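You operate a simulated robot arm through the tools that you are given. There is no shell and no other tool. Be economical: measure what you need, move in short steps, check, and stop when the job is done.

Carry out the task below with a simulated robot arm. There is one attempt and no reset: what you move stays moved.

Task
Press the shell home on the motor plug, then box it.
Fine: draw the slider back; plug shut in the parts box.

The check looks at the end state, three seconds after you hand in, the way a careful person would. Anything else that was tipped, shoved, dropped, spilled or broken makes it a failure.

Robot
A 6-joint arm with a two-finger parallel gripper, fixed in place. Base frame: the origin is at the foot of the arm, x ahead of it, y to its left, z up; the work surface is at about z = 0. Units: mm, rad, N and s.
With the tool pointing down near the work surface it reaches from about 120 to 500 mm from the base axis. Its first joint turns from -1.257 to 1.257 rad. Payload 0.65 kg.
The tool frame sits at the grasp point between the pads (the TCP): z along the fingers, y along the line on which they close. The tips reach 25 mm beyond it. Largest opening 76 mm; finger width 18, thickness 10; the body of the gripper, 36 by 78 mm, starts 45 mm behind the TCP.
Orientation is told as [roll, pitch, yaw] about the base's x, y, z axes, in that order, counted from this pose: with the fingers straight down and closing along the base's y, the tool's x points along the base's -x, its y along +y and its z along -z.

Tools
- The arm moves only by the tool arm_command. Its argument "deltas" is a list of rows, each a list of 3 entries, a list of its own where there are three numbers: the shift along the base's x, y, z in mm, then the turn, a rotation vector about the base's x, y, z in rad, then the gripper command, from -1 (shut) to 1 (fully open), values between in proportion. In form: [[[x, y, z], [wx, wy, wz], jaw], ...]. A call has 1 to 12 rows; each row is the pose to reach, as a shift and turn from the pose commanded when the call began. A row lasts 0.2 s, in which the tool goes at most 50 mm and 0.15 rad; a call with a longer step from one row to the next is refused whole, and so is a gripper value outside its range. Where a pose cannot be reached the arm comes as near as it can. A force on the tool above 90 N (or 10 N above the force at the start of the call, whichever is more), or a blocked arm, ends the call early, and 0.2 s more pass. The fingers move at their own pace (about 108 mm/s each) and stop on an object; they squeeze with about 29 N. The grip force told is the motor's: it shows also when the fingers shut on nothing. Time passes only in rows, and 0.2 s behind the last, so rows that repeat a pose let the fingers close. It gives the time, the measured TCP pose, the force on the tool (base axes), the opening and the grip force at its end, in the units of the frame above (readings bear some noise), with the torque about the TCP (base axes, N m) and any sound that the robot's microphone picked up.
- Cameras (640 x 400 px; columns grow to the right, rows downward): "scene" is fixed at [60.1, 274.3, 409.8]; the picture's right is [-0.73, -0.69, 0.00], its down [-0.36, 0.38, -0.85] and it looks along [0.59, -0.62, -0.52] (base axes); focal length 214 px, centre (320, 200). "wrist" rides on the gripper at [58, 11, -81] in the tool frame; the picture's right is [-0.18, 0.98, 0.00], its down [-0.75, -0.14, -0.64] and it looks along [-0.63, -0.12, 0.77] (tool axes); focal length 243 px, centre (320, 200). There is no depth. A picture from a camera that has moved, and an enlarged one, comes with that camera's place and axes in the base frame and with its lens.
- grab_frame(camera): a new picture of that camera. No time passes.
- enlarge(camera, box): a new picture of the part [left, top, right, bottom] of that camera's present view, enlarged. No time passes.
- sign_off(): hands the job in; it is judged then, once.

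Go step by step. Nothing tells you positions but the pictures and the camera data: compare them with the known pose of the tool, close in by small moves and look again before you grip or let go. The budget is 120 turns and 68 pictures, counting those below and the enlarged ones. Unless the task says otherwise, let go and move clear before handing in, and close with one line.

The tools are called after "Request:" as name(argument=value, ...) on one line, values as JSON. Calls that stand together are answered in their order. arm_command: Moves the arm, as the interface text tells. Its arguments: {"type":"object","properties":{"deltas":{"type":"array"}},"required":["deltas"]} The other tools are called the same way: grab_frame (camera) takes a picture; enlarge (camera, box) takes an enlarged picture of a part of a camera's view; sign_off () hands the job in.

At the start:

```text
t: 0.0
eef_pos: [275.9, 106.8, 294.4]
ee_rot: [0.0, 0.002, -0.001]
ft_force: [-0.3, 0.3, 0.1]
torque: [0.02, -0.03, 0.05]
gripper_width: 75.8
grasp_force: 0.1
```

scene: 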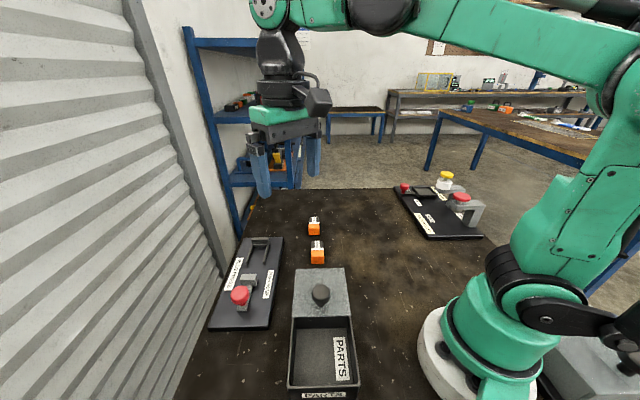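
wrist: 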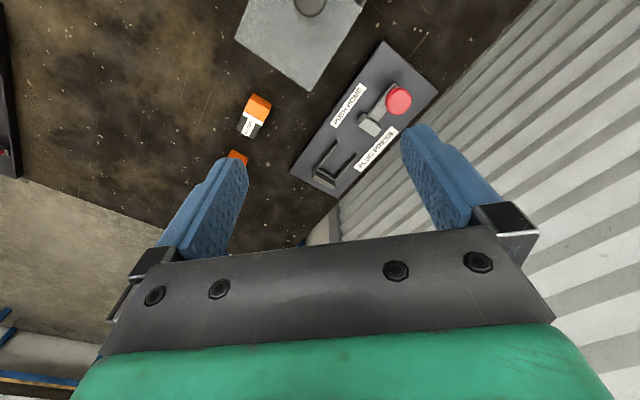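

I see a plug press on the left, a parts box with a sliding lid, two orange plug parts, and another fixture on the right. I'll take closer looks first.

Request:
enlarge(camera="scene", box=[200, 200, 370, 306])

Request:
enlarge(camera="scene", box=[380, 160, 500, 245])

Request:
enlarge(camera="scene", box=[200, 290, 376, 400])

Request:
enlarge(camera="wrist", box=[200, 30, 456, 200])

```text
3.76 times, centred on (285, 253) of scene
camera zoom: at [60.1, 274.3, 409.8], right [-0.73, -0.69, 0.0], down [-0.36, 0.38, -0.85], along [0.59, -0.62, -0.52], focal length 807 px, centre (452, 0)
```

zoom: 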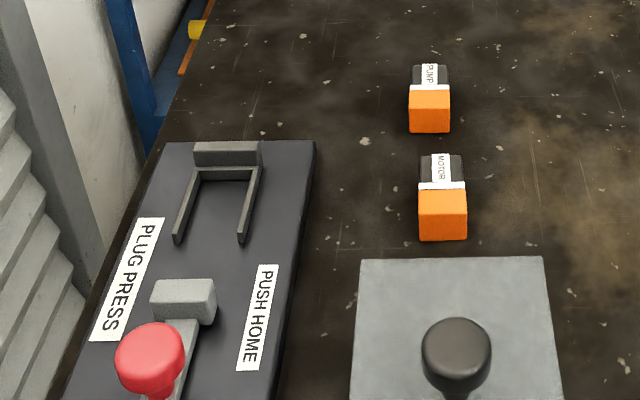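

```text
4.71 times, centred on (440, 202) of scene
camera zoom: at [60.1, 274.3, 409.8], right [-0.73, -0.69, 0.0], down [-0.36, 0.38, -0.85], along [0.59, -0.62, -0.52], focal length 1009 px, centre (-245, 188)
```

zoom: 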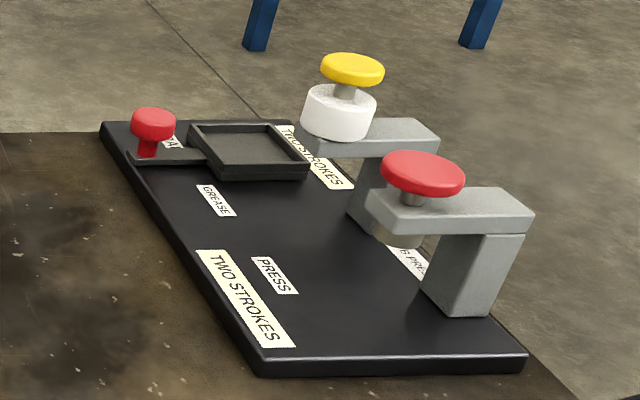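

```text
3.64 times, centred on (288, 345) of scene
camera zoom: at [60.1, 274.3, 409.8], right [-0.73, -0.69, 0.0], down [-0.36, 0.38, -0.85], along [0.59, -0.62, -0.52], focal length 780 px, centre (436, -327)
```

zoom: 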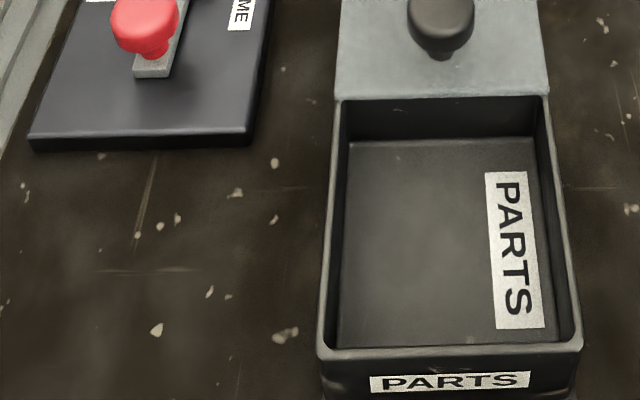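

```text
2.35 times, centred on (328, 115) of wrist
camera zoom: at [217.4, 118.2, 373.9], right [0.18, 0.98, 0.0], down [0.75, -0.14, 0.64], along [0.63, -0.12, -0.77], focal length 571 px, centre (301, 400)
```

zoom: 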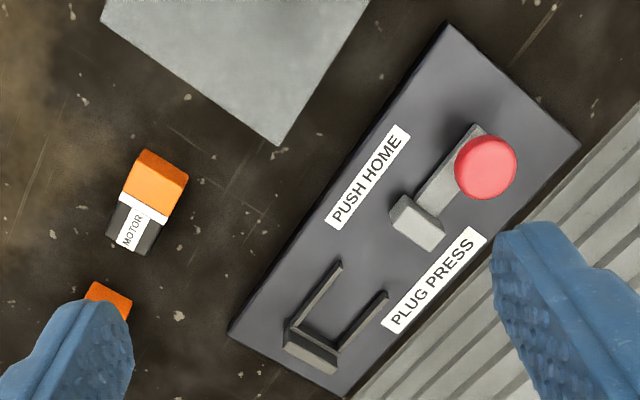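

The press, box and lid all lie along a line at about -45° in the base frame. The motor plug is near (335,-10). I turn the tool to -45° and go lower for a better look.

Request:
arm_command(deltas=[[[4, -15, -20], [0, 0, -0.13], 1], [[8, -30, -45], [0, 0, -0.26], 1], [[12, -45, -70], [0, 0, -0.39], 1], [[16, -60, -95], [0, 0, -0.52], 1], [[20, -75, -120], [0, 0, -0.65], 1], [[24, -87, -144], [0, 0, -0.785], 1], [[24, -87, -144], [0, 0, -0.785], 1]])

Request:
grab_frame(camera="wrist")

Request:
grab_frame(camera="scene")

```text
t: 1.6
eef_pos: [302.6, 19.7, 147.9]
ee_rot: [-0.001, -0.001, -0.787]
ft_force: [0.3, -0.3, -0.2]
torque: [0.01, -0.01, 0.01]
gripper_width: 76.0
grasp_force: 0.1
```

```text
61 pictures are left
camera wrist: at [267.3, 68.7, 230.0], right [0.83, 0.56, 0.0], down [0.43, -0.63, 0.64], along [0.36, -0.53, -0.77], focal length 243 px, centre (320, 200)
```

wrist: 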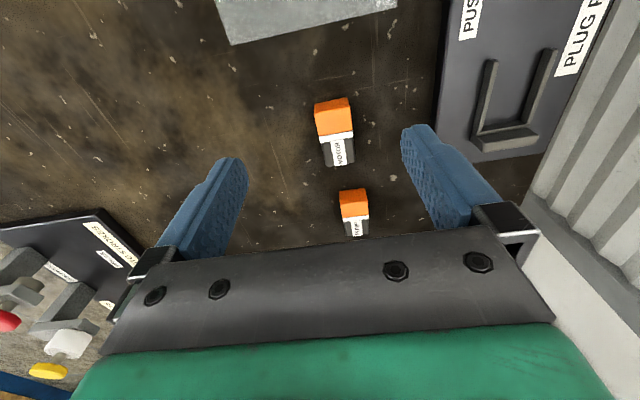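

```text
60 pictures are left
```

scene: 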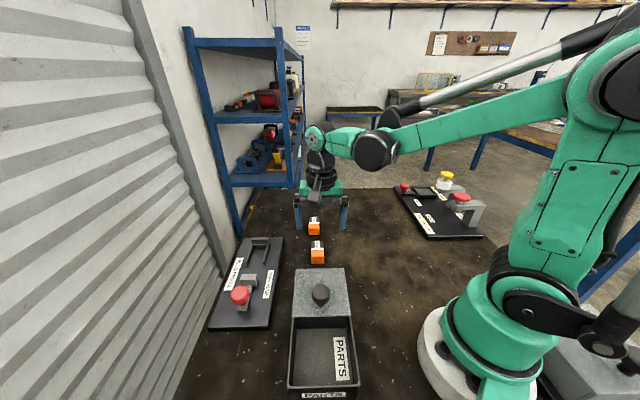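

The view looks down the work line now. I enlarge on the plug and the nest.

Request:
enlarge(camera="wrist", box=[280, 80, 410, 245])

Request:
enlarge(camera="wrist", box=[420, 0, 640, 170])

Request:
enlarge(camera="scene", box=[215, 230, 290, 320])

```text
2.42 times, centred on (345, 162) of wrist
camera zoom: at [267.3, 68.7, 230.0], right [0.83, 0.56, 0.0], down [0.43, -0.63, 0.64], along [0.36, -0.53, -0.77], focal length 588 px, centre (259, 291)
```

zoom: 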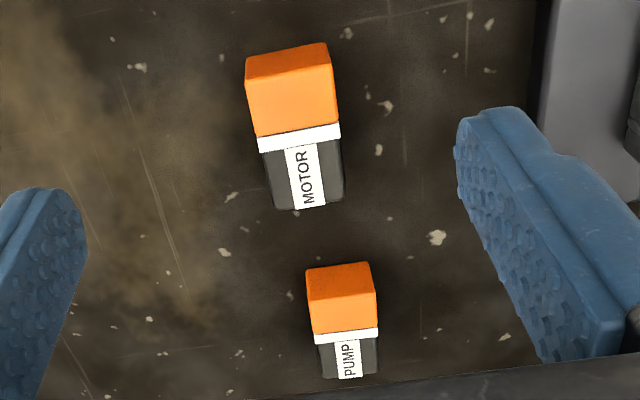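

```text
2.35 times, centred on (530, 85) of wrist
camera zoom: at [267.3, 68.7, 230.0], right [0.83, 0.56, 0.0], down [0.43, -0.63, 0.64], along [0.36, -0.53, -0.77], focal length 571 px, centre (-174, 471)
```

zoom: 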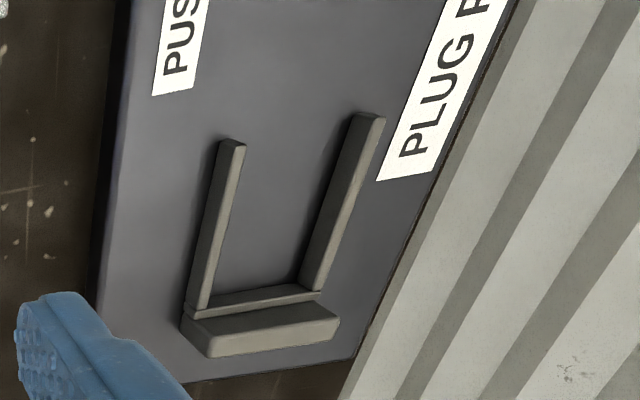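

```text
4.44 times, centred on (252, 275) of scene
camera zoom: at [60.1, 274.3, 409.8], right [-0.73, -0.69, 0.0], down [-0.36, 0.38, -0.85], along [0.59, -0.62, -0.52], focal length 953 px, centre (620, -133)
```

zoom: 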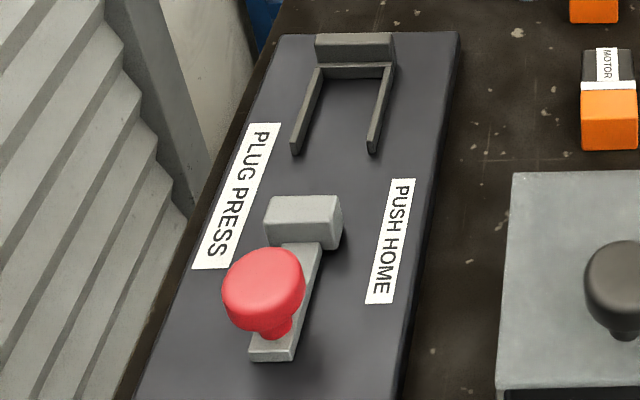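

The motor plug's axis lies along -45°, near end (317,14), far end (357,-26), about 30 wide and 25 high. I descend above the orange/white part and check before gripping.

Request:
arm_command(deltas=[[[14, -10, -30], [0, 0, 0], 1], [[27.4, -18.7, -60], [0, 0, 0], 1], [[27.4, -18.7, -88], [0, 0, 0], 0.6], [[27.4, -18.7, -88], [0, 0, 0], 0.6]])

Request:
grab_frame(camera="wrist")

Request:
enlarge(camera="scene", box=[260, 180, 380, 280])

```text
t: 2.6
eef_pos: [325.9, 0.7, 61.1]
ee_rot: [0.001, 0.001, -0.784]
ft_force: [0.3, 0.4, 0.9]
torque: [0.0, 0.0, 0.03]
gripper_width: 61.0
grasp_force: 0.0
```

```text
56 pictures are left
camera wrist: at [293.0, 49.7, 141.5], right [0.83, 0.56, 0.0], down [0.43, -0.63, 0.64], along [0.36, -0.53, -0.77], focal length 243 px, centre (320, 200)
```

wrist: 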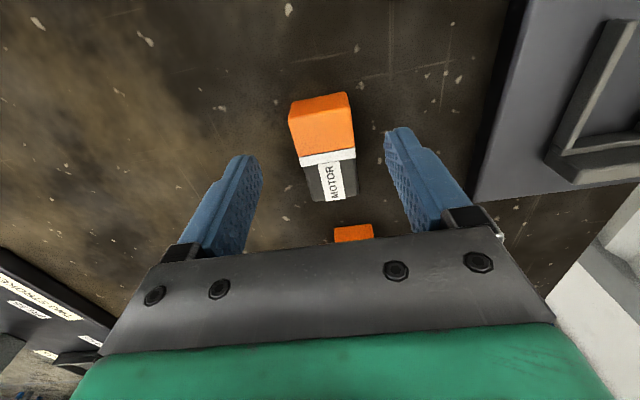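

```text
4.00 times, centred on (320, 230) of scene
camera zoom: at [60.1, 274.3, 409.8], right [-0.73, -0.69, 0.0], down [-0.36, 0.38, -0.85], along [0.59, -0.62, -0.52], focal length 858 px, centre (320, 80)
```

zoom: 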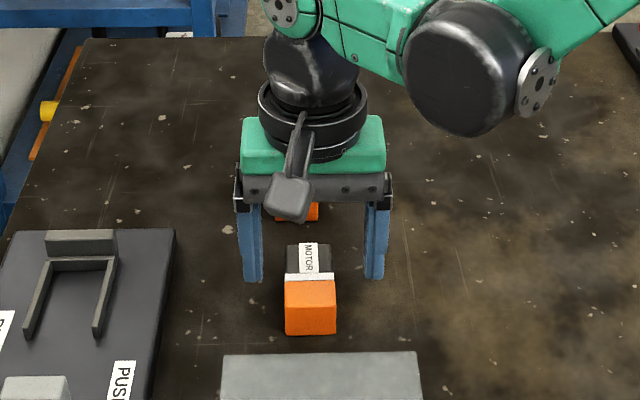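

The fingers straddle the plug nicely. I go down and close at tip height about 12 mm.

Request:
arm_command(deltas=[[[2, 0.5, -13], [0, 0, 0], 0.6], [[2, 0.5, -25.4], [0, 0, 0], 0.6], [[2, 0.5, -25.4], [0, 0, 0], 0.6], [[2, 0.5, -25.4], [0, 0, 0], 0.0], [[2, 0.5, -25.4], [0, 0, 0], -0.5], [[2, 0.5, -25.4], [0, 0, 0], -0.5]])

Request:
grab_frame(camera="wrist")

```text
t: 4.0
eef_pos: [330.1, 1.0, 34.4]
ee_rot: [0.001, 0.0, -0.785]
ft_force: [-0.2, -0.2, -0.2]
torque: [0.0, -0.01, 0.0]
gripper_width: 29.1
grasp_force: 28.9
```

```text
54 pictures are left
camera wrist: at [295.4, 50.5, 116.1], right [0.83, 0.56, 0.0], down [0.43, -0.63, 0.64], along [0.36, -0.53, -0.77], focal length 243 px, centre (320, 200)
```

wrist: 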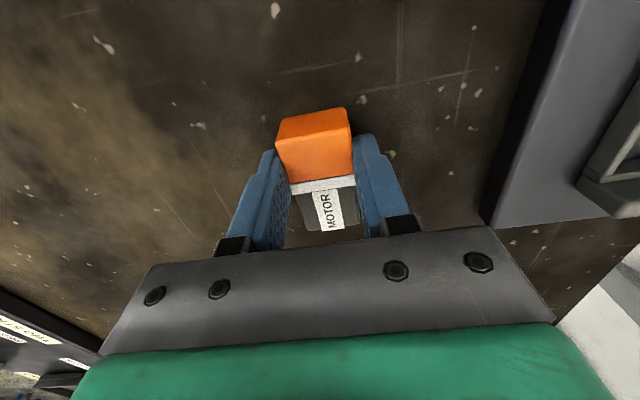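

Held at 29 mm. I lift and carry it over towards the nest, staying high, then look.

Request:
arm_command(deltas=[[[0, 0, 25], [0, 0, 0], -0.5], [[0, 0, 55], [0, 0, 0], -0.5], [[10, 20, 75], [0, 0, 0], -0.5], [[30, 50, 75], [0, 0, 0], -0.5], [[55, 85, 75], [0, 0, 0], -0.5], [[75, 115, 75], [0, 0, 0], -0.5], [[81, 126, 75], [0, 0, 0], -0.5], [[81, 126, 75], [0, 0, 0], -0.5], [[81, 126, 75], [0, 0, 0], -0.5]])

Request:
grab_frame(camera="wrist")

Request:
enlarge(camera="scene", box=[200, 200, 340, 320])

```text
t: 6.0
eef_pos: [411.0, 127.9, 110.6]
ee_rot: [0.0, -0.002, -0.785]
ft_force: [0.8, -0.6, -0.1]
torque: [0.03, -0.01, 0.01]
gripper_width: 18.9
grasp_force: 0.2
```

```text
53 pictures are left
camera wrist: at [376.9, 177.0, 192.1], right [0.82, 0.57, 0.0], down [0.43, -0.63, 0.64], along [0.36, -0.53, -0.77], focal length 243 px, centre (320, 200)
```

wrist: 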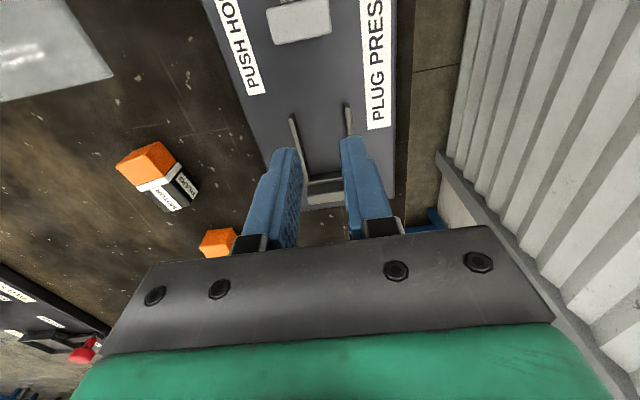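

```text
3.33 times, centred on (270, 260) of scene
camera zoom: at [60.1, 274.3, 409.8], right [-0.73, -0.69, 0.0], down [-0.36, 0.38, -0.85], along [0.59, -0.62, -0.52], focal length 715 px, centre (487, 0)
```

zoom: 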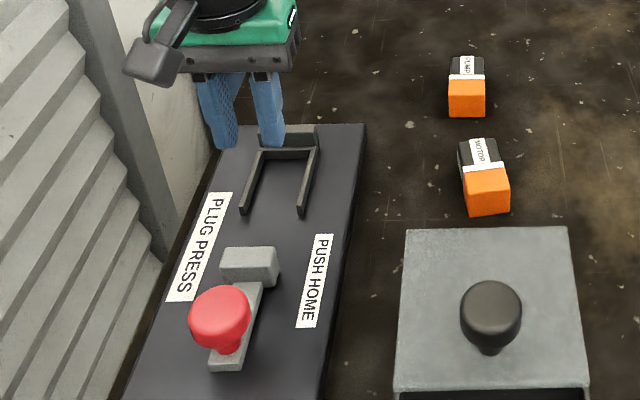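

The plug slipped out on the lift and sits near its old spot, turned a little. I look closer.

Request:
enlarge(camera="wrist", box=[95, 125, 255, 265])

Request:
enlarge(camera="scene", box=[285, 205, 345, 260])

Request:
enlarge(camera="wrist", box=[240, 0, 400, 220])

```text
2.86 times, centred on (175, 195) of wrist
camera zoom: at [376.9, 177.0, 192.1], right [0.82, 0.57, 0.0], down [0.43, -0.63, 0.64], along [0.36, -0.53, -0.77], focal length 693 px, centre (734, 214)
```

zoom: 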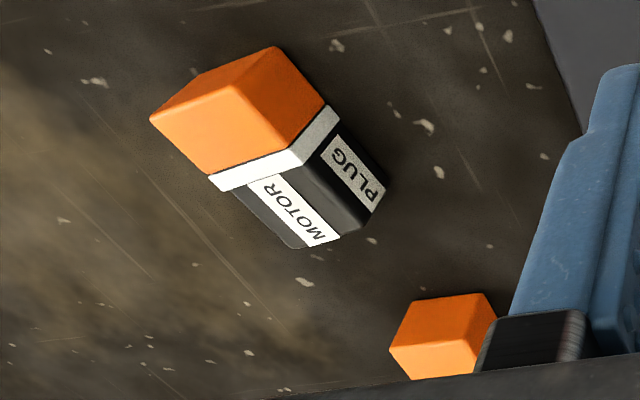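

```text
7.27 times, centred on (315, 232) of scene
camera zoom: at [60.1, 274.3, 409.8], right [-0.73, -0.69, 0.0], down [-0.36, 0.38, -0.85], along [0.59, -0.62, -0.52], focal length 1560 px, centre (356, -36)
```

zoom: 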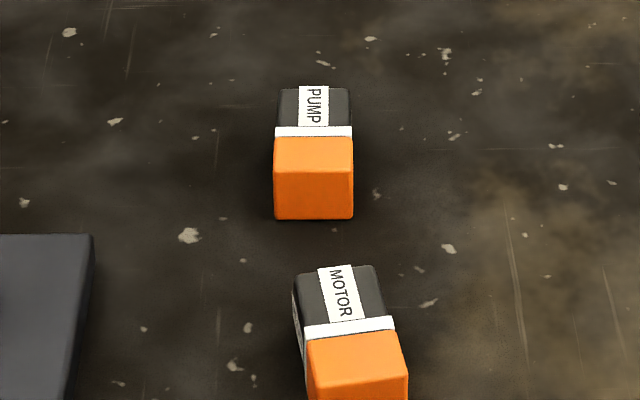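

```text
1.82 times, centred on (320, 110) of wrist
camera zoom: at [376.9, 177.0, 192.1], right [0.82, 0.57, 0.0], down [0.43, -0.63, 0.64], along [0.36, -0.53, -0.77], focal length 441 px, centre (320, 364)
```

zoom: 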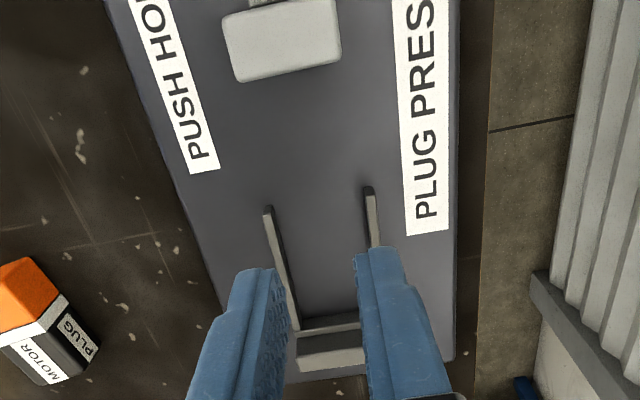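

The plug is still upright, only turned by some degrees. I'll regrip it on the orange end, lower down and with full squeeze, then slip its dark end between the nest's prongs. First I move over it.

Request:
arm_command(deltas=[[[-20, -30, 0], [0, 0, 0], 0.6], [[-45, -65, 0], [0, 0, 0], 0.6], [[-70, -95, 0], [0, 0, 0], 0.6], [[-90, -116, 0], [0, 0, 0], 0.6], [[-90, -116, 0], [0, 0, 0], 0.6], [[-90, -116, 0], [0, 0, 0], 0.6]])

Request:
enlarge(camera="wrist", box=[220, 60, 440, 230])

```text
t: 7.4
eef_pos: [323.2, 12.1, 109.7]
ee_rot: [0.0, 0.001, -0.785]
ft_force: [-0.8, -0.5, 0.3]
torque: [-0.01, 0.01, 0.01]
gripper_width: 60.8
grasp_force: 0.1
```

```text
2.35 times, centred on (330, 145) of wrist
camera zoom: at [287.3, 60.9, 191.5], right [0.83, 0.57, 0.0], down [0.43, -0.63, 0.64], along [0.36, -0.53, -0.77], focal length 571 px, centre (296, 329)
```

zoom: 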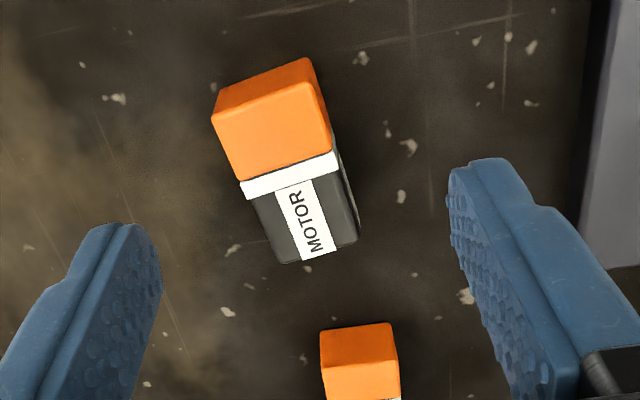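

The plug's axis is now about -36.5°, near end around (311,10). I align the yaw, descend over the orange half, and squeeze fully.

Request:
arm_command(deltas=[[[-1, -8, -20], [0, 0, 0.13], 0.6], [[-1, -8, -45], [0, 0, 0.145], 0.6], [[-1, -8, -65], [0, 0, 0.145], 0.6], [[-1, -8, -82], [0, 0, 0.145], 0.6], [[-1, -8, -82], [0, 0, 0.145], 0.6]])

Request:
grab_frame(camera="wrist")

```text
t: 8.6
eef_pos: [320.3, 3.7, 27.6]
ee_rot: [0.0, 0.001, -0.639]
ft_force: [-0.2, -0.3, 0.9]
torque: [0.02, -0.01, -0.02]
gripper_width: 60.9
grasp_force: 0.0
```

```text
47 pictures are left
camera wrist: at [278.9, 47.1, 109.5], right [0.73, 0.68, 0.0], down [0.52, -0.56, 0.64], along [0.44, -0.47, -0.77], focal length 243 px, centre (320, 200)
```

wrist: 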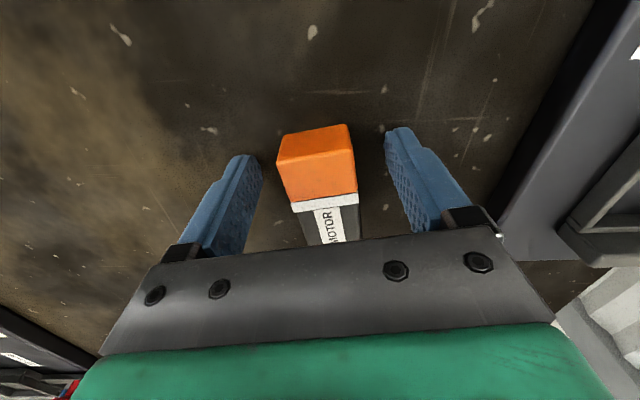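

Request:
arm_command(deltas=[[[0, 0, 0], [0, 0, 0], 0.0], [[0, 0, 0], [0, 0, 0], -1], [[0, 0, 0], [0, 0, 0], -1], [[0, 0, 0], [0, 0, 0], -1], [[0, 0, 3], [0, 0, 0], -1], [[0, 0, 8], [0, 0, 0], -1], [[0, 0, 15], [0, 0, 0], -1], [[0, 0, 15], [0, 0, 0], -1]])

Request:
grab_frame(camera="wrist")

Request:
enlarge(camera="scene", box=[270, 190, 370, 270])

```text
t: 10.4
eef_pos: [319.0, 4.1, 43.7]
ee_rot: [0.0, -0.002, -0.64]
ft_force: [0.4, -0.3, -0.6]
torque: [-0.01, -0.01, -0.02]
gripper_width: 29.4
grasp_force: 29.5
```

```text
46 pictures are left
camera wrist: at [278.8, 47.6, 124.5], right [0.73, 0.68, 0.0], down [0.52, -0.56, 0.64], along [0.44, -0.47, -0.77], focal length 243 px, centre (320, 200)
```

wrist: 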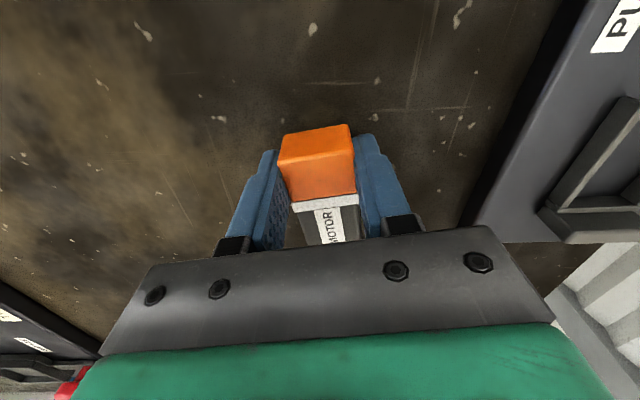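

```text
5.00 times, centred on (320, 230) of scene
camera zoom: at [60.1, 274.3, 409.8], right [-0.73, -0.69, 0.0], down [-0.36, 0.38, -0.85], along [0.59, -0.62, -0.52], focal length 1072 px, centre (320, 50)
```

zoom: 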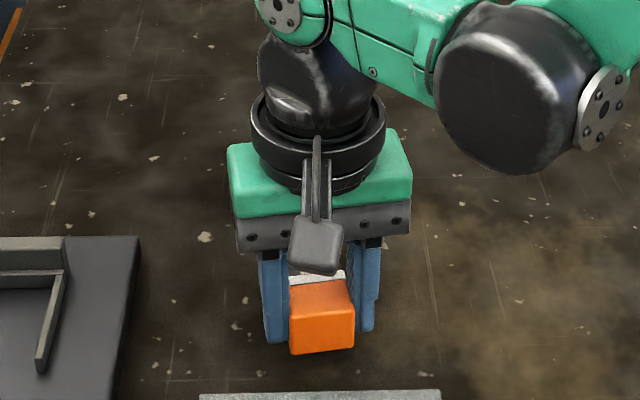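

It holds now. I raise it, turn back to -45°, and carry it to above the nest entry.

Request:
arm_command(deltas=[[[0, 0, 15], [0, 0, 0], -1], [[5, 8, 35], [0, 0, 0], -1], [[20, 30, 45], [0, 0, -0.05], -1], [[38, 58, 45], [0, 0, -0.1], -1], [[56, 86, 45], [0, 0, -0.145], -1], [[72, 112, 45], [0, 0, -0.145], -1], [[83, 130, 45], [0, 0, -0.145], -1], [[83, 130, 45], [0, 0, -0.145], -1], [[83, 130, 45], [0, 0, -0.145], -1]])

Request:
enlarge(camera="wrist", box=[200, 0, 460, 240])

Request:
enlarge(camera="scene", box=[200, 210, 300, 310])

```text
t: 12.4
eef_pos: [403.2, 134.5, 88.8]
ee_rot: [0.0, 0.001, -0.785]
ft_force: [0.6, 0.2, -0.4]
torque: [0.02, 0.0, -0.01]
gripper_width: 29.5
grasp_force: 29.4
```

```text
1.67 times, centred on (330, 120) of wrist
camera zoom: at [368.2, 183.6, 170.3], right [0.83, 0.56, 0.0], down [0.43, -0.63, 0.64], along [0.36, -0.53, -0.77], focal length 404 px, centre (303, 333)
```

zoom: 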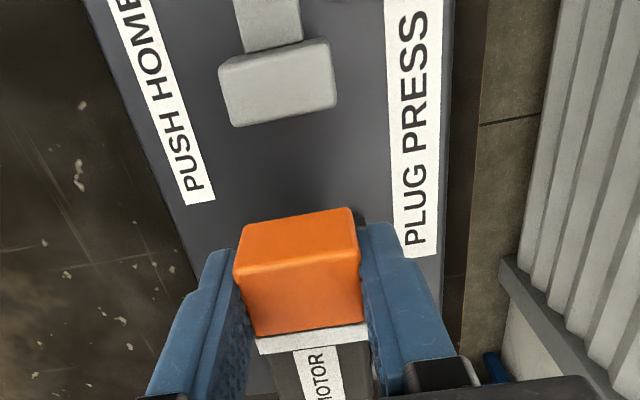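

```text
4.00 times, centred on (250, 260) of scene
camera zoom: at [60.1, 274.3, 409.8], right [-0.73, -0.69, 0.0], down [-0.36, 0.38, -0.85], along [0.59, -0.62, -0.52], focal length 858 px, centre (600, -40)
```

zoom: 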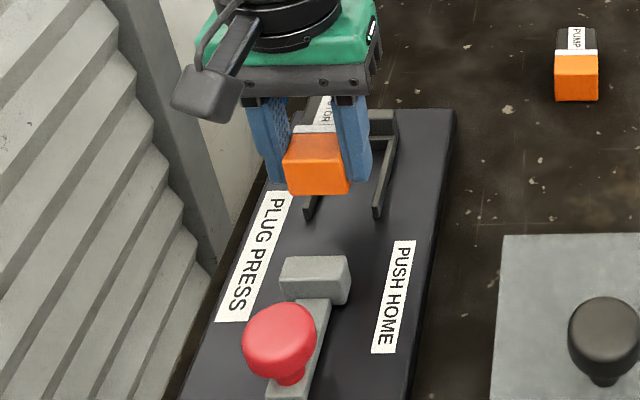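

Aligned laterally within a millimetre by my measure. I lower until the plug hangs just above the prongs and check.

Request:
arm_command(deltas=[[[0, 0, -15], [0, 0, 0], -1], [[0, 0, -28], [0, 0, 0], -1], [[0, 0, -39], [0, 0, 0], -1], [[0, 0, -39], [0, 0, 0], -1]])

Request:
enlarge(camera="scene", box=[220, 220, 300, 290])

Request:
enlarge(camera="wrist", box=[200, 0, 460, 240])

```text
t: 13.4
eef_pos: [403.3, 133.7, 49.0]
ee_rot: [0.0, 0.002, -0.786]
ft_force: [-0.3, 0.2, -0.8]
torque: [0.03, 0.02, -0.05]
gripper_width: 29.3
grasp_force: 29.0
```

```text
5.71 times, centred on (260, 255) of scene
camera zoom: at [60.1, 274.3, 409.8], right [-0.73, -0.69, 0.0], down [-0.36, 0.38, -0.85], along [0.59, -0.62, -0.52], focal length 1226 px, centre (663, -114)
```

zoom: 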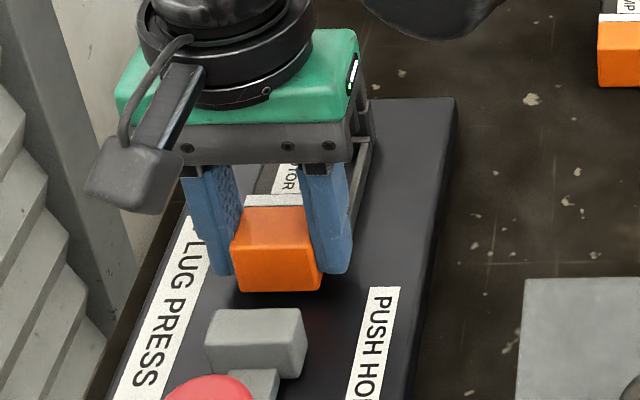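

```text
1.67 times, centred on (330, 120) of wrist
camera zoom: at [368.5, 182.9, 130.8], right [0.83, 0.56, 0.0], down [0.43, -0.63, 0.64], along [0.36, -0.53, -0.77], focal length 404 px, centre (303, 333)
```

zoom: 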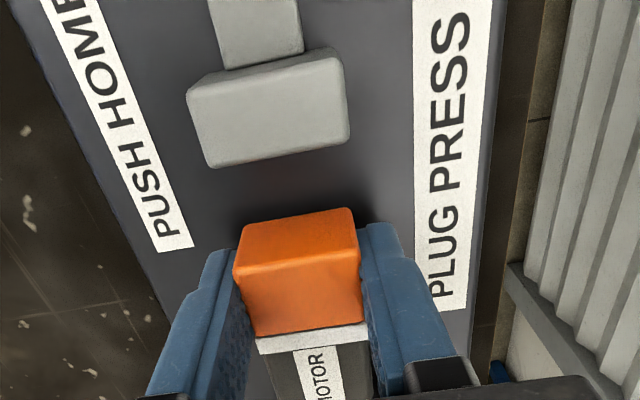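

The prongs are hidden by the hand, so I go down in small steps and watch the force.

Request:
arm_command(deltas=[[[0, 0, -3], [0, 0, 0], -1], [[0, 0, -6], [0, 0, 0], -1], [[0, 0, -6], [0, 0, 0], -1]])

```text
t: 14.2
eef_pos: [402.8, 133.6, 44.0]
ee_rot: [0.001, -0.001, -0.786]
ft_force: [-2.0, 0.7, 21.6]
torque: [-0.41, -0.35, -0.03]
gripper_width: 29.0
grasp_force: 28.6
```

Contact at about 22 N, ahead of the grip. I look to see whether it sits on the plate or on the prongs.

Request:
enlarge(camera="scene", box=[220, 220, 300, 290])

Request:
enlarge(camera="wrist", box=[240, 90, 420, 240])

```text
5.71 times, centred on (260, 255) of scene
camera zoom: at [60.0, 274.3, 409.8], right [-0.73, -0.69, 0.0], down [-0.36, 0.38, -0.85], along [0.59, -0.62, -0.52], focal length 1226 px, centre (663, -114)
```

zoom: 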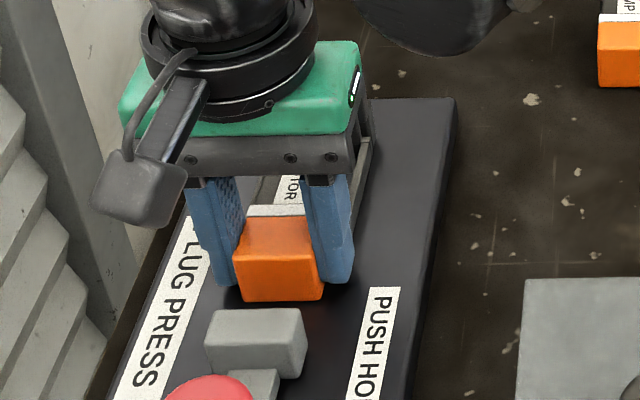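

```text
2.67 times, centred on (330, 165) of wrist
camera zoom: at [368.4, 182.9, 125.3], right [0.82, 0.57, 0.0], down [0.43, -0.63, 0.64], along [0.36, -0.53, -0.77], focal length 647 px, centre (293, 293)
```

zoom: 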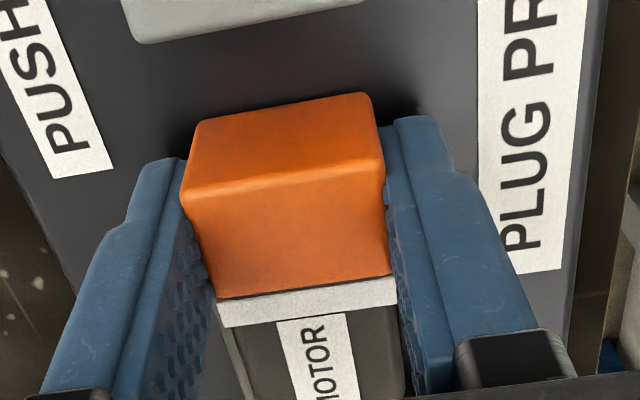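

I need the plate's thickness to tell plate contact from prong contact, so I zoom on its near edge.

Request:
enlarge(camera="scene", box=[195, 290, 295, 345])

Request:
enlarge(camera="scene", box=[242, 235, 290, 270])

```text
6.40 times, centred on (245, 318) of scene
camera zoom: at [60.0, 274.3, 409.8], right [-0.73, -0.69, 0.0], down [-0.36, 0.38, -0.85], along [0.59, -0.62, -0.52], focal length 1373 px, centre (800, -552)
```

zoom: 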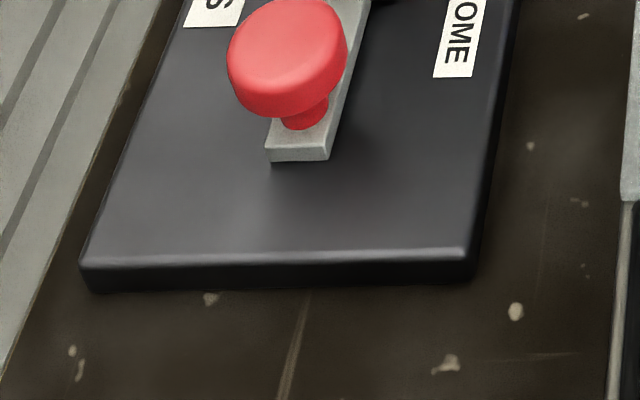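

```text
11.43 times, centred on (266, 252) of scene
camera zoom: at [60.0, 274.3, 409.8], right [-0.73, -0.69, 0.0], down [-0.36, 0.38, -0.85], along [0.59, -0.62, -0.52], focal length 2451 px, centre (937, -400)
```

zoom: 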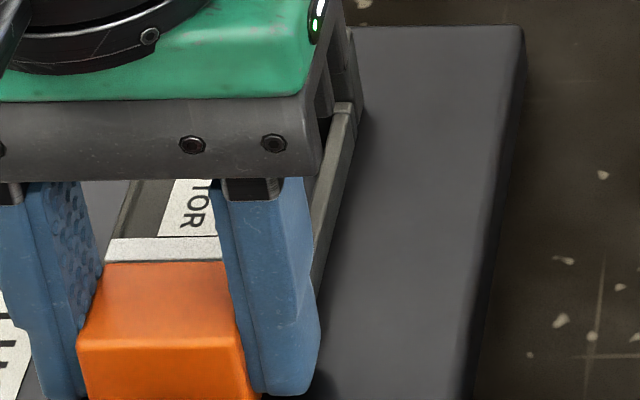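

The plate is about 15 mm thick, so the plug stands on the plate with its dark end between the prongs. I ease off, open the fingers and rise.

Request:
arm_command(deltas=[[[0, 0, 1], [0, 0, 0], -1], [[0, 0, 1], [0, 0, 0], -0.1], [[0, 0, 1], [0, 0, 0], 0.2], [[0, 0, 1], [0, 0, 0], 0.2], [[0, 0, 15], [0, 0, 0], 0.2], [[0, 0, 40], [0, 0, 0], 0.2], [[-15, 15, 75], [0, 0, 0], 0.2], [[-35, 35, 90], [0, 0, 0], 0.2], [[-35, 35, 90], [0, 0, 0], 0.2]])

Request:
enlarge(camera="wrist", box=[200, 0, 460, 240])

Request:
enlarge(camera="scene", box=[200, 220, 300, 320])

```text
t: 16.2
eef_pos: [368.5, 167.0, 133.5]
ee_rot: [0.0, 0.0, -0.785]
ft_force: [-0.6, 0.3, -0.6]
torque: [0.01, 0.0, -0.03]
gripper_width: 45.6
grasp_force: 0.0
```

```text
1.67 times, centred on (330, 120) of wrist
camera zoom: at [333.6, 217.6, 215.0], right [0.82, 0.57, 0.0], down [0.43, -0.63, 0.64], along [0.36, -0.53, -0.77], focal length 404 px, centre (303, 333)
```

zoom: 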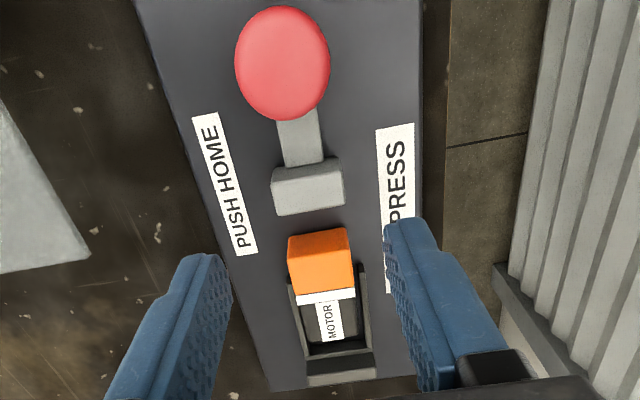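

```text
4.00 times, centred on (250, 270) of scene
camera zoom: at [60.1, 274.3, 409.8], right [-0.73, -0.69, 0.0], down [-0.36, 0.38, -0.85], along [0.59, -0.62, -0.52], focal length 858 px, centre (600, -80)
```

zoom: 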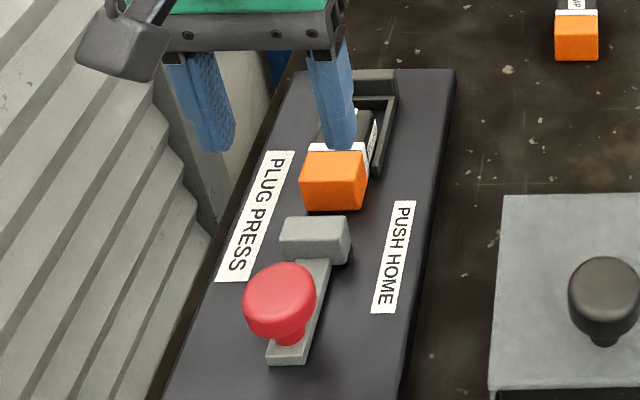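

The plug sits nicely between the prongs. Next the slider: its red knob is at about (338,199), top near z 65. I go above it with the fingers open and check.

Request:
arm_command(deltas=[[[-15, 15, 0], [0, 0, 0], 0.5], [[-29.5, 30.3, 0], [0, 0, 0], 0.5], [[-29.5, 30.3, -20], [0, 0, 0], 0.5], [[-29.5, 30.3, -30], [0, 0, 0], 0.5], [[-29.5, 30.3, -30], [0, 0, 0], 0.5]])

Request:
grab_frame(camera="wrist")

Request:
enlarge(camera="scene", box=[190, 220, 310, 340])

```text
t: 17.4
eef_pos: [337.6, 199.2, 102.7]
ee_rot: [0.0, 0.0, -0.786]
ft_force: [0.1, 0.4, 0.6]
torque: [0.01, 0.01, 0.03]
gripper_width: 56.9
grasp_force: 0.1
```

```text
34 pictures are left
camera wrist: at [304.0, 247.9, 184.3], right [0.83, 0.56, 0.0], down [0.43, -0.63, 0.64], along [0.36, -0.53, -0.77], focal length 243 px, centre (320, 200)
```

wrist: 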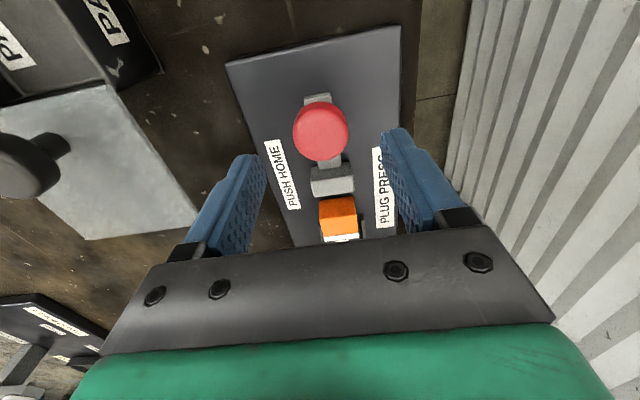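

```text
3.33 times, centred on (250, 280) of scene
camera zoom: at [60.1, 274.3, 409.8], right [-0.73, -0.69, 0.0], down [-0.36, 0.38, -0.85], along [0.59, -0.62, -0.52], focal length 715 px, centre (553, -67)
```

zoom: 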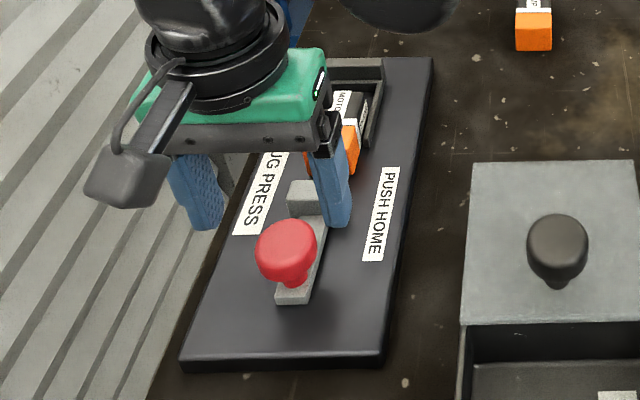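

The knob refines to (335.5,201). I descend around it and close.

Request:
arm_command(deltas=[[[-2, 2, -15], [0, 0, 0], 0.5], [[-2, 2, -32], [0, 0, 0], 0.5], [[-2, 2, -46], [0, 0, 0], 0.5], [[-2, 2, -46], [0, 0, 0], 0.5], [[-2, 2, -46], [0, 0, 0], -0.2], [[-2, 2, -46], [0, 0, 0], -1], [[-2, 2, -46], [0, 0, 0], -1]])

Request:
grab_frame(camera="wrist")

```text
t: 19.0
eef_pos: [337.9, 201.2, 56.9]
ee_rot: [-0.002, 0.0, -0.785]
ft_force: [-5.3, -3.9, -13.4]
torque: [0.05, -0.03, -0.02]
gripper_width: 30.6
grasp_force: 44.3
```

```text
32 pictures are left
camera wrist: at [302.4, 249.9, 137.8], right [0.83, 0.56, 0.0], down [0.43, -0.63, 0.64], along [0.36, -0.53, -0.77], focal length 243 px, centre (320, 200)
```

wrist: 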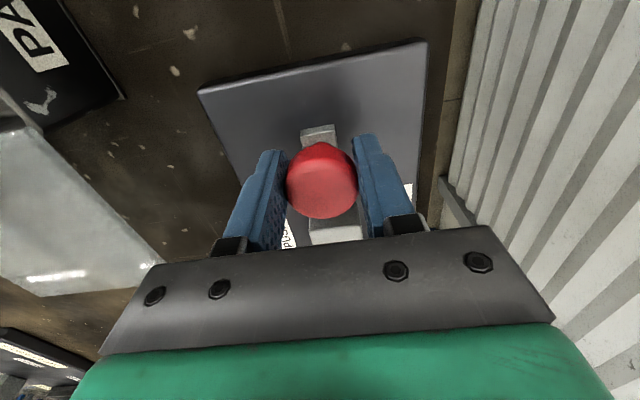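

I have the knob. I push the slider forward along the line, in small steps.

Request:
arm_command(deltas=[[[3.5, -3.5, 0], [0, 0, 0], -1], [[7, -7, 0], [0, 0, 0], -1], [[10.5, -10.5, 0], [0, 0, 0], -1], [[14, -14, 0], [0, 0, 0], -1], [[17.5, -17.5, 0], [0, 0, 0], -1], [[19, -19, 0], [0, 0, 0], -1]])

Request:
enlarge(camera="scene", box=[210, 220, 300, 300])

```text
t: 20.4
eef_pos: [355.0, 182.4, 57.7]
ee_rot: [-0.002, -0.001, -0.785]
ft_force: [-10.8, -8.5, -43.0]
torque: [0.38, 0.24, 0.1]
gripper_width: 30.8
grasp_force: 44.2
```

```text
5.00 times, centred on (255, 260) of scene
camera zoom: at [60.2, 274.3, 409.7], right [-0.73, -0.69, 0.0], down [-0.36, 0.38, -0.85], along [0.59, -0.62, -0.52], focal length 1072 px, centre (645, -100)
```

zoom: 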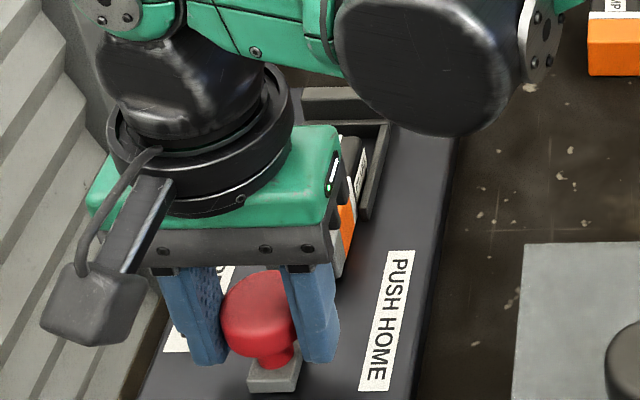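

The slider follows, but there is side and down strain on the grip. I correct a little (lower, slightly sideways) while going on.

Request:
arm_command(deltas=[[[-0.5, -0.5, -1.5], [0, 0, 0], -1], [[2, -4, -2], [0, 0, 0], -1], [[4.5, -6.5, -2], [0, 0, 0], -1], [[4.5, -6.5, -2], [0, 0, 0], -1]])

```text
t: 21.4
eef_pos: [361.3, 176.6, 57.5]
ee_rot: [0.006, 0.001, -0.783]
ft_force: [18.2, 18.3, 44.4]
torque: [-0.05, -0.21, 0.11]
gripper_width: 30.8
grasp_force: 45.0
```

Overcorrected; I take back half of it and continue.

Request:
arm_command(deltas=[[[0.6, 0.6, 1], [0, 0, 0], -1], [[3.6, -2.4, 1], [0, 0, 0], -1], [[6.1, -4.9, 1], [0, 0, 0], -1], [[6.1, -4.9, 1], [0, 0, 0], -1]])

Request:
grab_frame(camera="wrist")

Request:
enlarge(camera="scene", box=[210, 220, 300, 300])

```text
t: 22.4
eef_pos: [366.0, 171.1, 55.0]
ee_rot: [0.003, 0.0, -0.787]
ft_force: [18.0, 20.3, -13.3]
torque: [0.02, 0.1, 0.36]
gripper_width: 31.1
grasp_force: 44.1
```

```text
30 pictures are left
camera wrist: at [332.0, 219.7, 137.2], right [0.82, 0.57, 0.0], down [0.43, -0.63, 0.64], along [0.37, -0.53, -0.77], focal length 243 px, centre (320, 200)
```

wrist: 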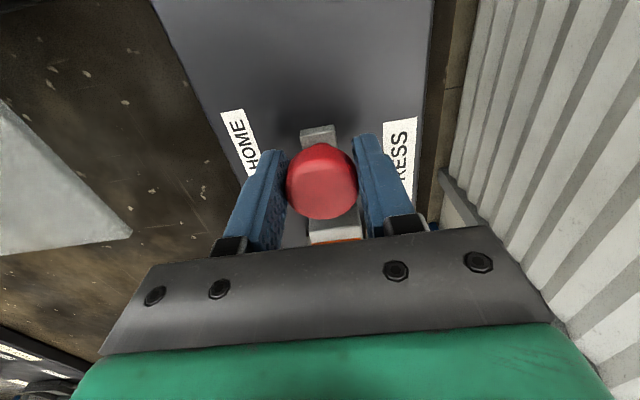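

```text
5.00 times, centred on (255, 260) of scene
camera zoom: at [60.1, 274.3, 409.7], right [-0.73, -0.69, 0.0], down [-0.36, 0.38, -0.85], along [0.59, -0.62, -0.52], focal length 1072 px, centre (645, -100)
```

zoom: 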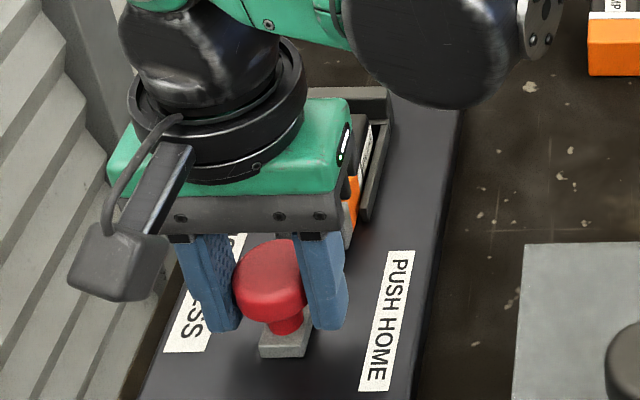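

Not yet at the stop (no axial force). I relax sideways again and push further.

Request:
arm_command(deltas=[[[0.7, 0.7, -0.3], [0, 0, 0], -1], [[2.3, -0.7, -0.3], [0, 0, 0], -1], [[3.7, -2.1, -0.3], [0, 0, 0], -1], [[3.7, -2.1, -0.3], [0, 0, 0], -1]])

```text
t: 23.4
eef_pos: [370.4, 167.0, 56.8]
ee_rot: [-0.004, -0.001, -0.786]
ft_force: [-4.6, -4.7, 17.6]
torque: [-0.41, 0.08, -0.3]
gripper_width: 31.1
grasp_force: 44.7
```

Request:
arm_command(deltas=[[[1.4, -1.4, 0.3], [0, 0, 0], -1], [[2.8, -2.8, 0.3], [0, 0, 0], -1], [[2.8, -2.8, 0.3], [0, 0, 0], -1]])

Request:
enlarge(camera="scene", box=[230, 220, 300, 290])

```text
t: 24.2
eef_pos: [371.2, 164.7, 55.8]
ee_rot: [-0.003, 0.001, -0.785]
ft_force: [-16.6, -8.2, 7.5]
torque: [-0.62, -0.61, -0.25]
gripper_width: 31.1
grasp_force: 44.9
```

```text
5.71 times, centred on (265, 255) of scene
camera zoom: at [60.0, 274.3, 409.8], right [-0.73, -0.69, 0.0], down [-0.36, 0.38, -0.85], along [0.59, -0.62, -0.52], focal length 1226 px, centre (634, -114)
```

zoom: 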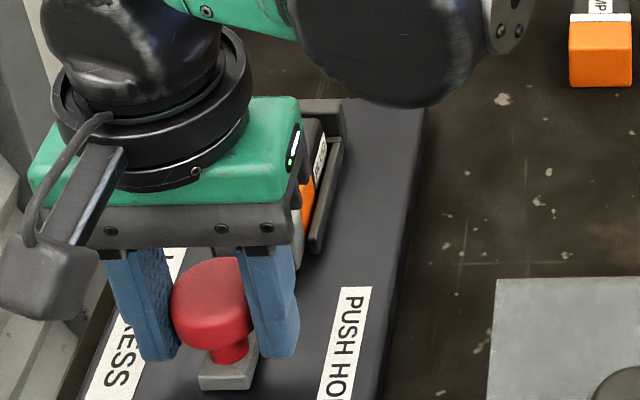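

Axial resistance begins and the white band still shows. I keep pressing in small steps.

Request:
arm_command(deltas=[[[1.2, -1.6, 0], [0, 0, 0], -1], [[2.6, -3, 0], [0, 0, 0], -1], [[2.6, -3, 0], [0, 0, 0], -1]])

```text
t: 25.0
eef_pos: [372.4, 164.6, 55.0]
ee_rot: [-0.002, 0.006, -0.782]
ft_force: [-41.8, 19.9, -5.1]
torque: [0.26, 0.12, -0.21]
gripper_width: 31.4
grasp_force: 44.5
```

Axial force is 44 N now, so it is against the stop. I press on for the snap.

Request:
arm_command(deltas=[[[0.6, -1, 0], [0, 0, 0], -1], [[1.1, -1.5, 0], [0, 0, 0], -1], [[1.1, -1.5, 0], [0, 0, 0], -1]])

Request:
enlarge(camera="scene", box=[240, 225, 290, 275])

```text
t: 25.8
eef_pos: [374.6, 163.1, 56.9]
ee_rot: [-0.003, 0.007, -0.782]
ft_force: [-40.8, 21.3, 2.4]
torque: [0.13, 0.22, -0.1]
gripper_width: 31.1
grasp_force: 44.4
```

```text
8.00 times, centred on (265, 250) of scene
camera zoom: at [60.1, 274.3, 409.8], right [-0.73, -0.69, 0.0], down [-0.36, 0.38, -0.85], along [0.59, -0.62, -0.52], focal length 1716 px, centre (760, -200)
```

zoom: 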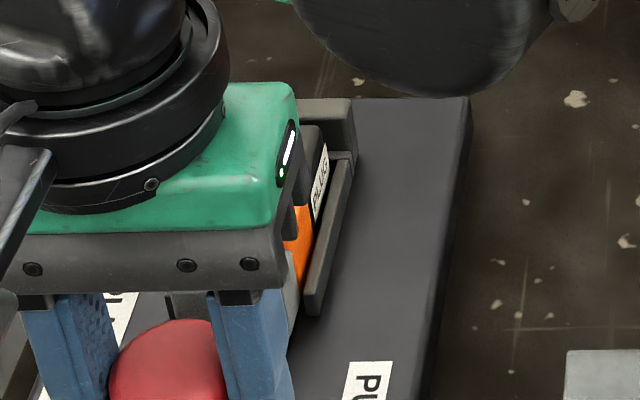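

The white band looks nearly swallowed; force stayed equal while it moved. I press a bit more to the hard stop.

Request:
arm_command(deltas=[[[0.7, -0.9, 0], [0, 0, 0], -1], [[1.4, -1.6, 0], [0, 0, 0], -1], [[1.4, -1.6, 0], [0, 0, 0], -1]])

Request:
enlarge(camera="scene", box=[250, 230, 290, 270])

```text
t: 26.6
eef_pos: [375.2, 161.3, 56.1]
ee_rot: [-0.001, 0.005, -0.78]
ft_force: [-40.4, 22.6, -0.3]
torque: [0.13, 0.25, -0.12]
gripper_width: 31.2
grasp_force: 44.9
```

```text
10.00 times, centred on (270, 250) of scene
camera zoom: at [60.1, 274.3, 409.8], right [-0.73, -0.69, 0.0], down [-0.36, 0.38, -0.85], along [0.59, -0.62, -0.52], focal length 2145 px, centre (820, -300)
```

zoom: 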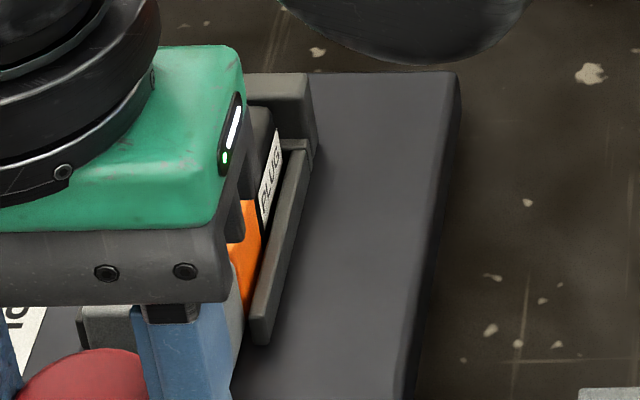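

Request:
enlarge(camera="wrist", box=[220, 100, 420, 260])

```text
2.50 times, centred on (320, 180) of wrist
camera zoom: at [342.1, 210.0, 137.9], right [0.82, 0.57, 0.0], down [0.44, -0.63, 0.64], along [0.36, -0.53, -0.77], focal length 606 px, centre (320, 250)
```

zoom: 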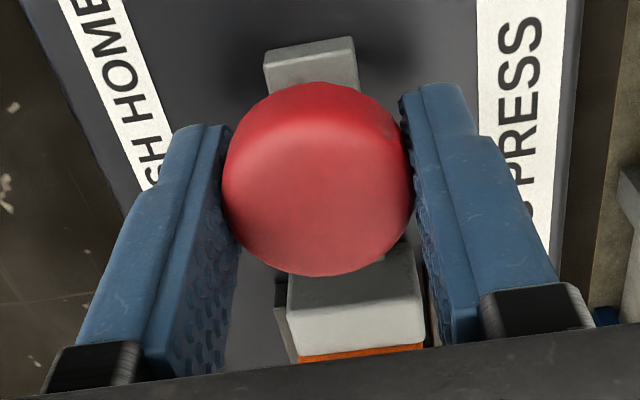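

The knob slipped a few mm at 44 N, which suggests the plug is bottomed out. I draw the slider back and inspect the plug.

Request:
arm_command(deltas=[[[-4, 4, 0], [0, 0, 0], -1], [[-9, 9, 0], [0, 0, 0], -1], [[-14, 14, 0], [0, 0, 0], -1], [[-19, 19, 0], [0, 0, 0], -1], [[-19, 19, 0], [0, 0, 0], -1]])

Request:
enlarge(camera="scene", box=[220, 220, 300, 300])

```text
t: 27.8
eef_pos: [357.9, 178.3, 55.9]
ee_rot: [-0.002, -0.003, -0.786]
ft_force: [1.9, -0.7, 7.5]
torque: [-0.92, -0.96, -0.06]
gripper_width: 31.1
grasp_force: 44.2
```

```text
5.00 times, centred on (260, 260) of scene
camera zoom: at [60.0, 274.3, 409.8], right [-0.73, -0.69, 0.0], down [-0.36, 0.38, -0.85], along [0.59, -0.62, -0.52], focal length 1072 px, centre (620, -100)
```

zoom: 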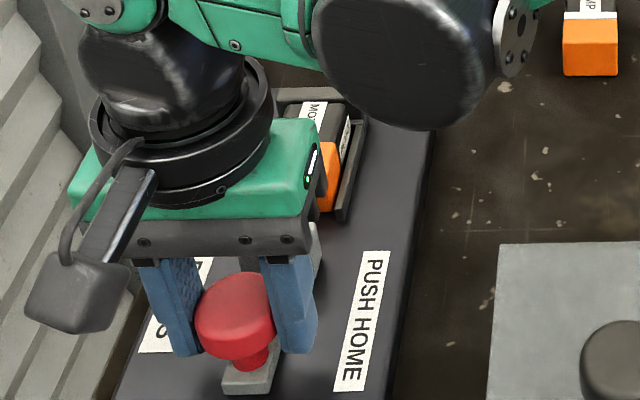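

The white band is gone and the plug stayed in the nest. I draw the slider all the way back.

Request:
arm_command(deltas=[[[-5, 5, 0], [0, 0, 0], -1], [[-10, 10, 0], [0, 0, 0], -1], [[-15, 15, 0], [0, 0, 0], -1], [[-18, 18, 0], [0, 0, 0], -1], [[-18, 18, 0], [0, 0, 0], -1]])

Request:
enlarge(camera="scene", box=[200, 220, 300, 320])

```text
t: 29.0
eef_pos: [341.7, 197.7, 56.5]
ee_rot: [0.003, 0.0, -0.785]
ft_force: [11.7, 2.3, 6.7]
torque: [0.2, 0.34, 0.1]
gripper_width: 31.0
grasp_force: 44.3
```

```text
4.00 times, centred on (250, 270) of scene
camera zoom: at [60.1, 274.3, 409.8], right [-0.73, -0.69, 0.0], down [-0.36, 0.38, -0.85], along [0.59, -0.62, -0.52], focal length 858 px, centre (600, -80)
```

zoom: 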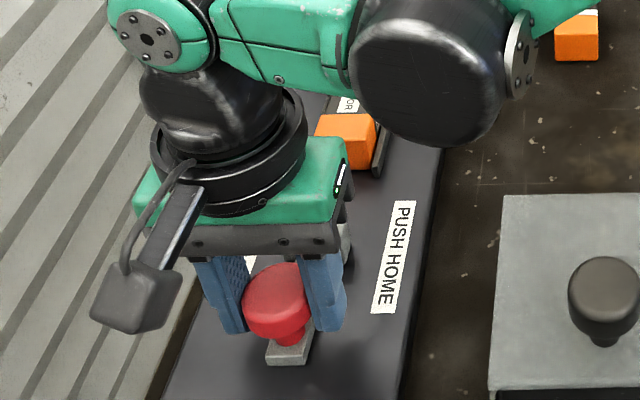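

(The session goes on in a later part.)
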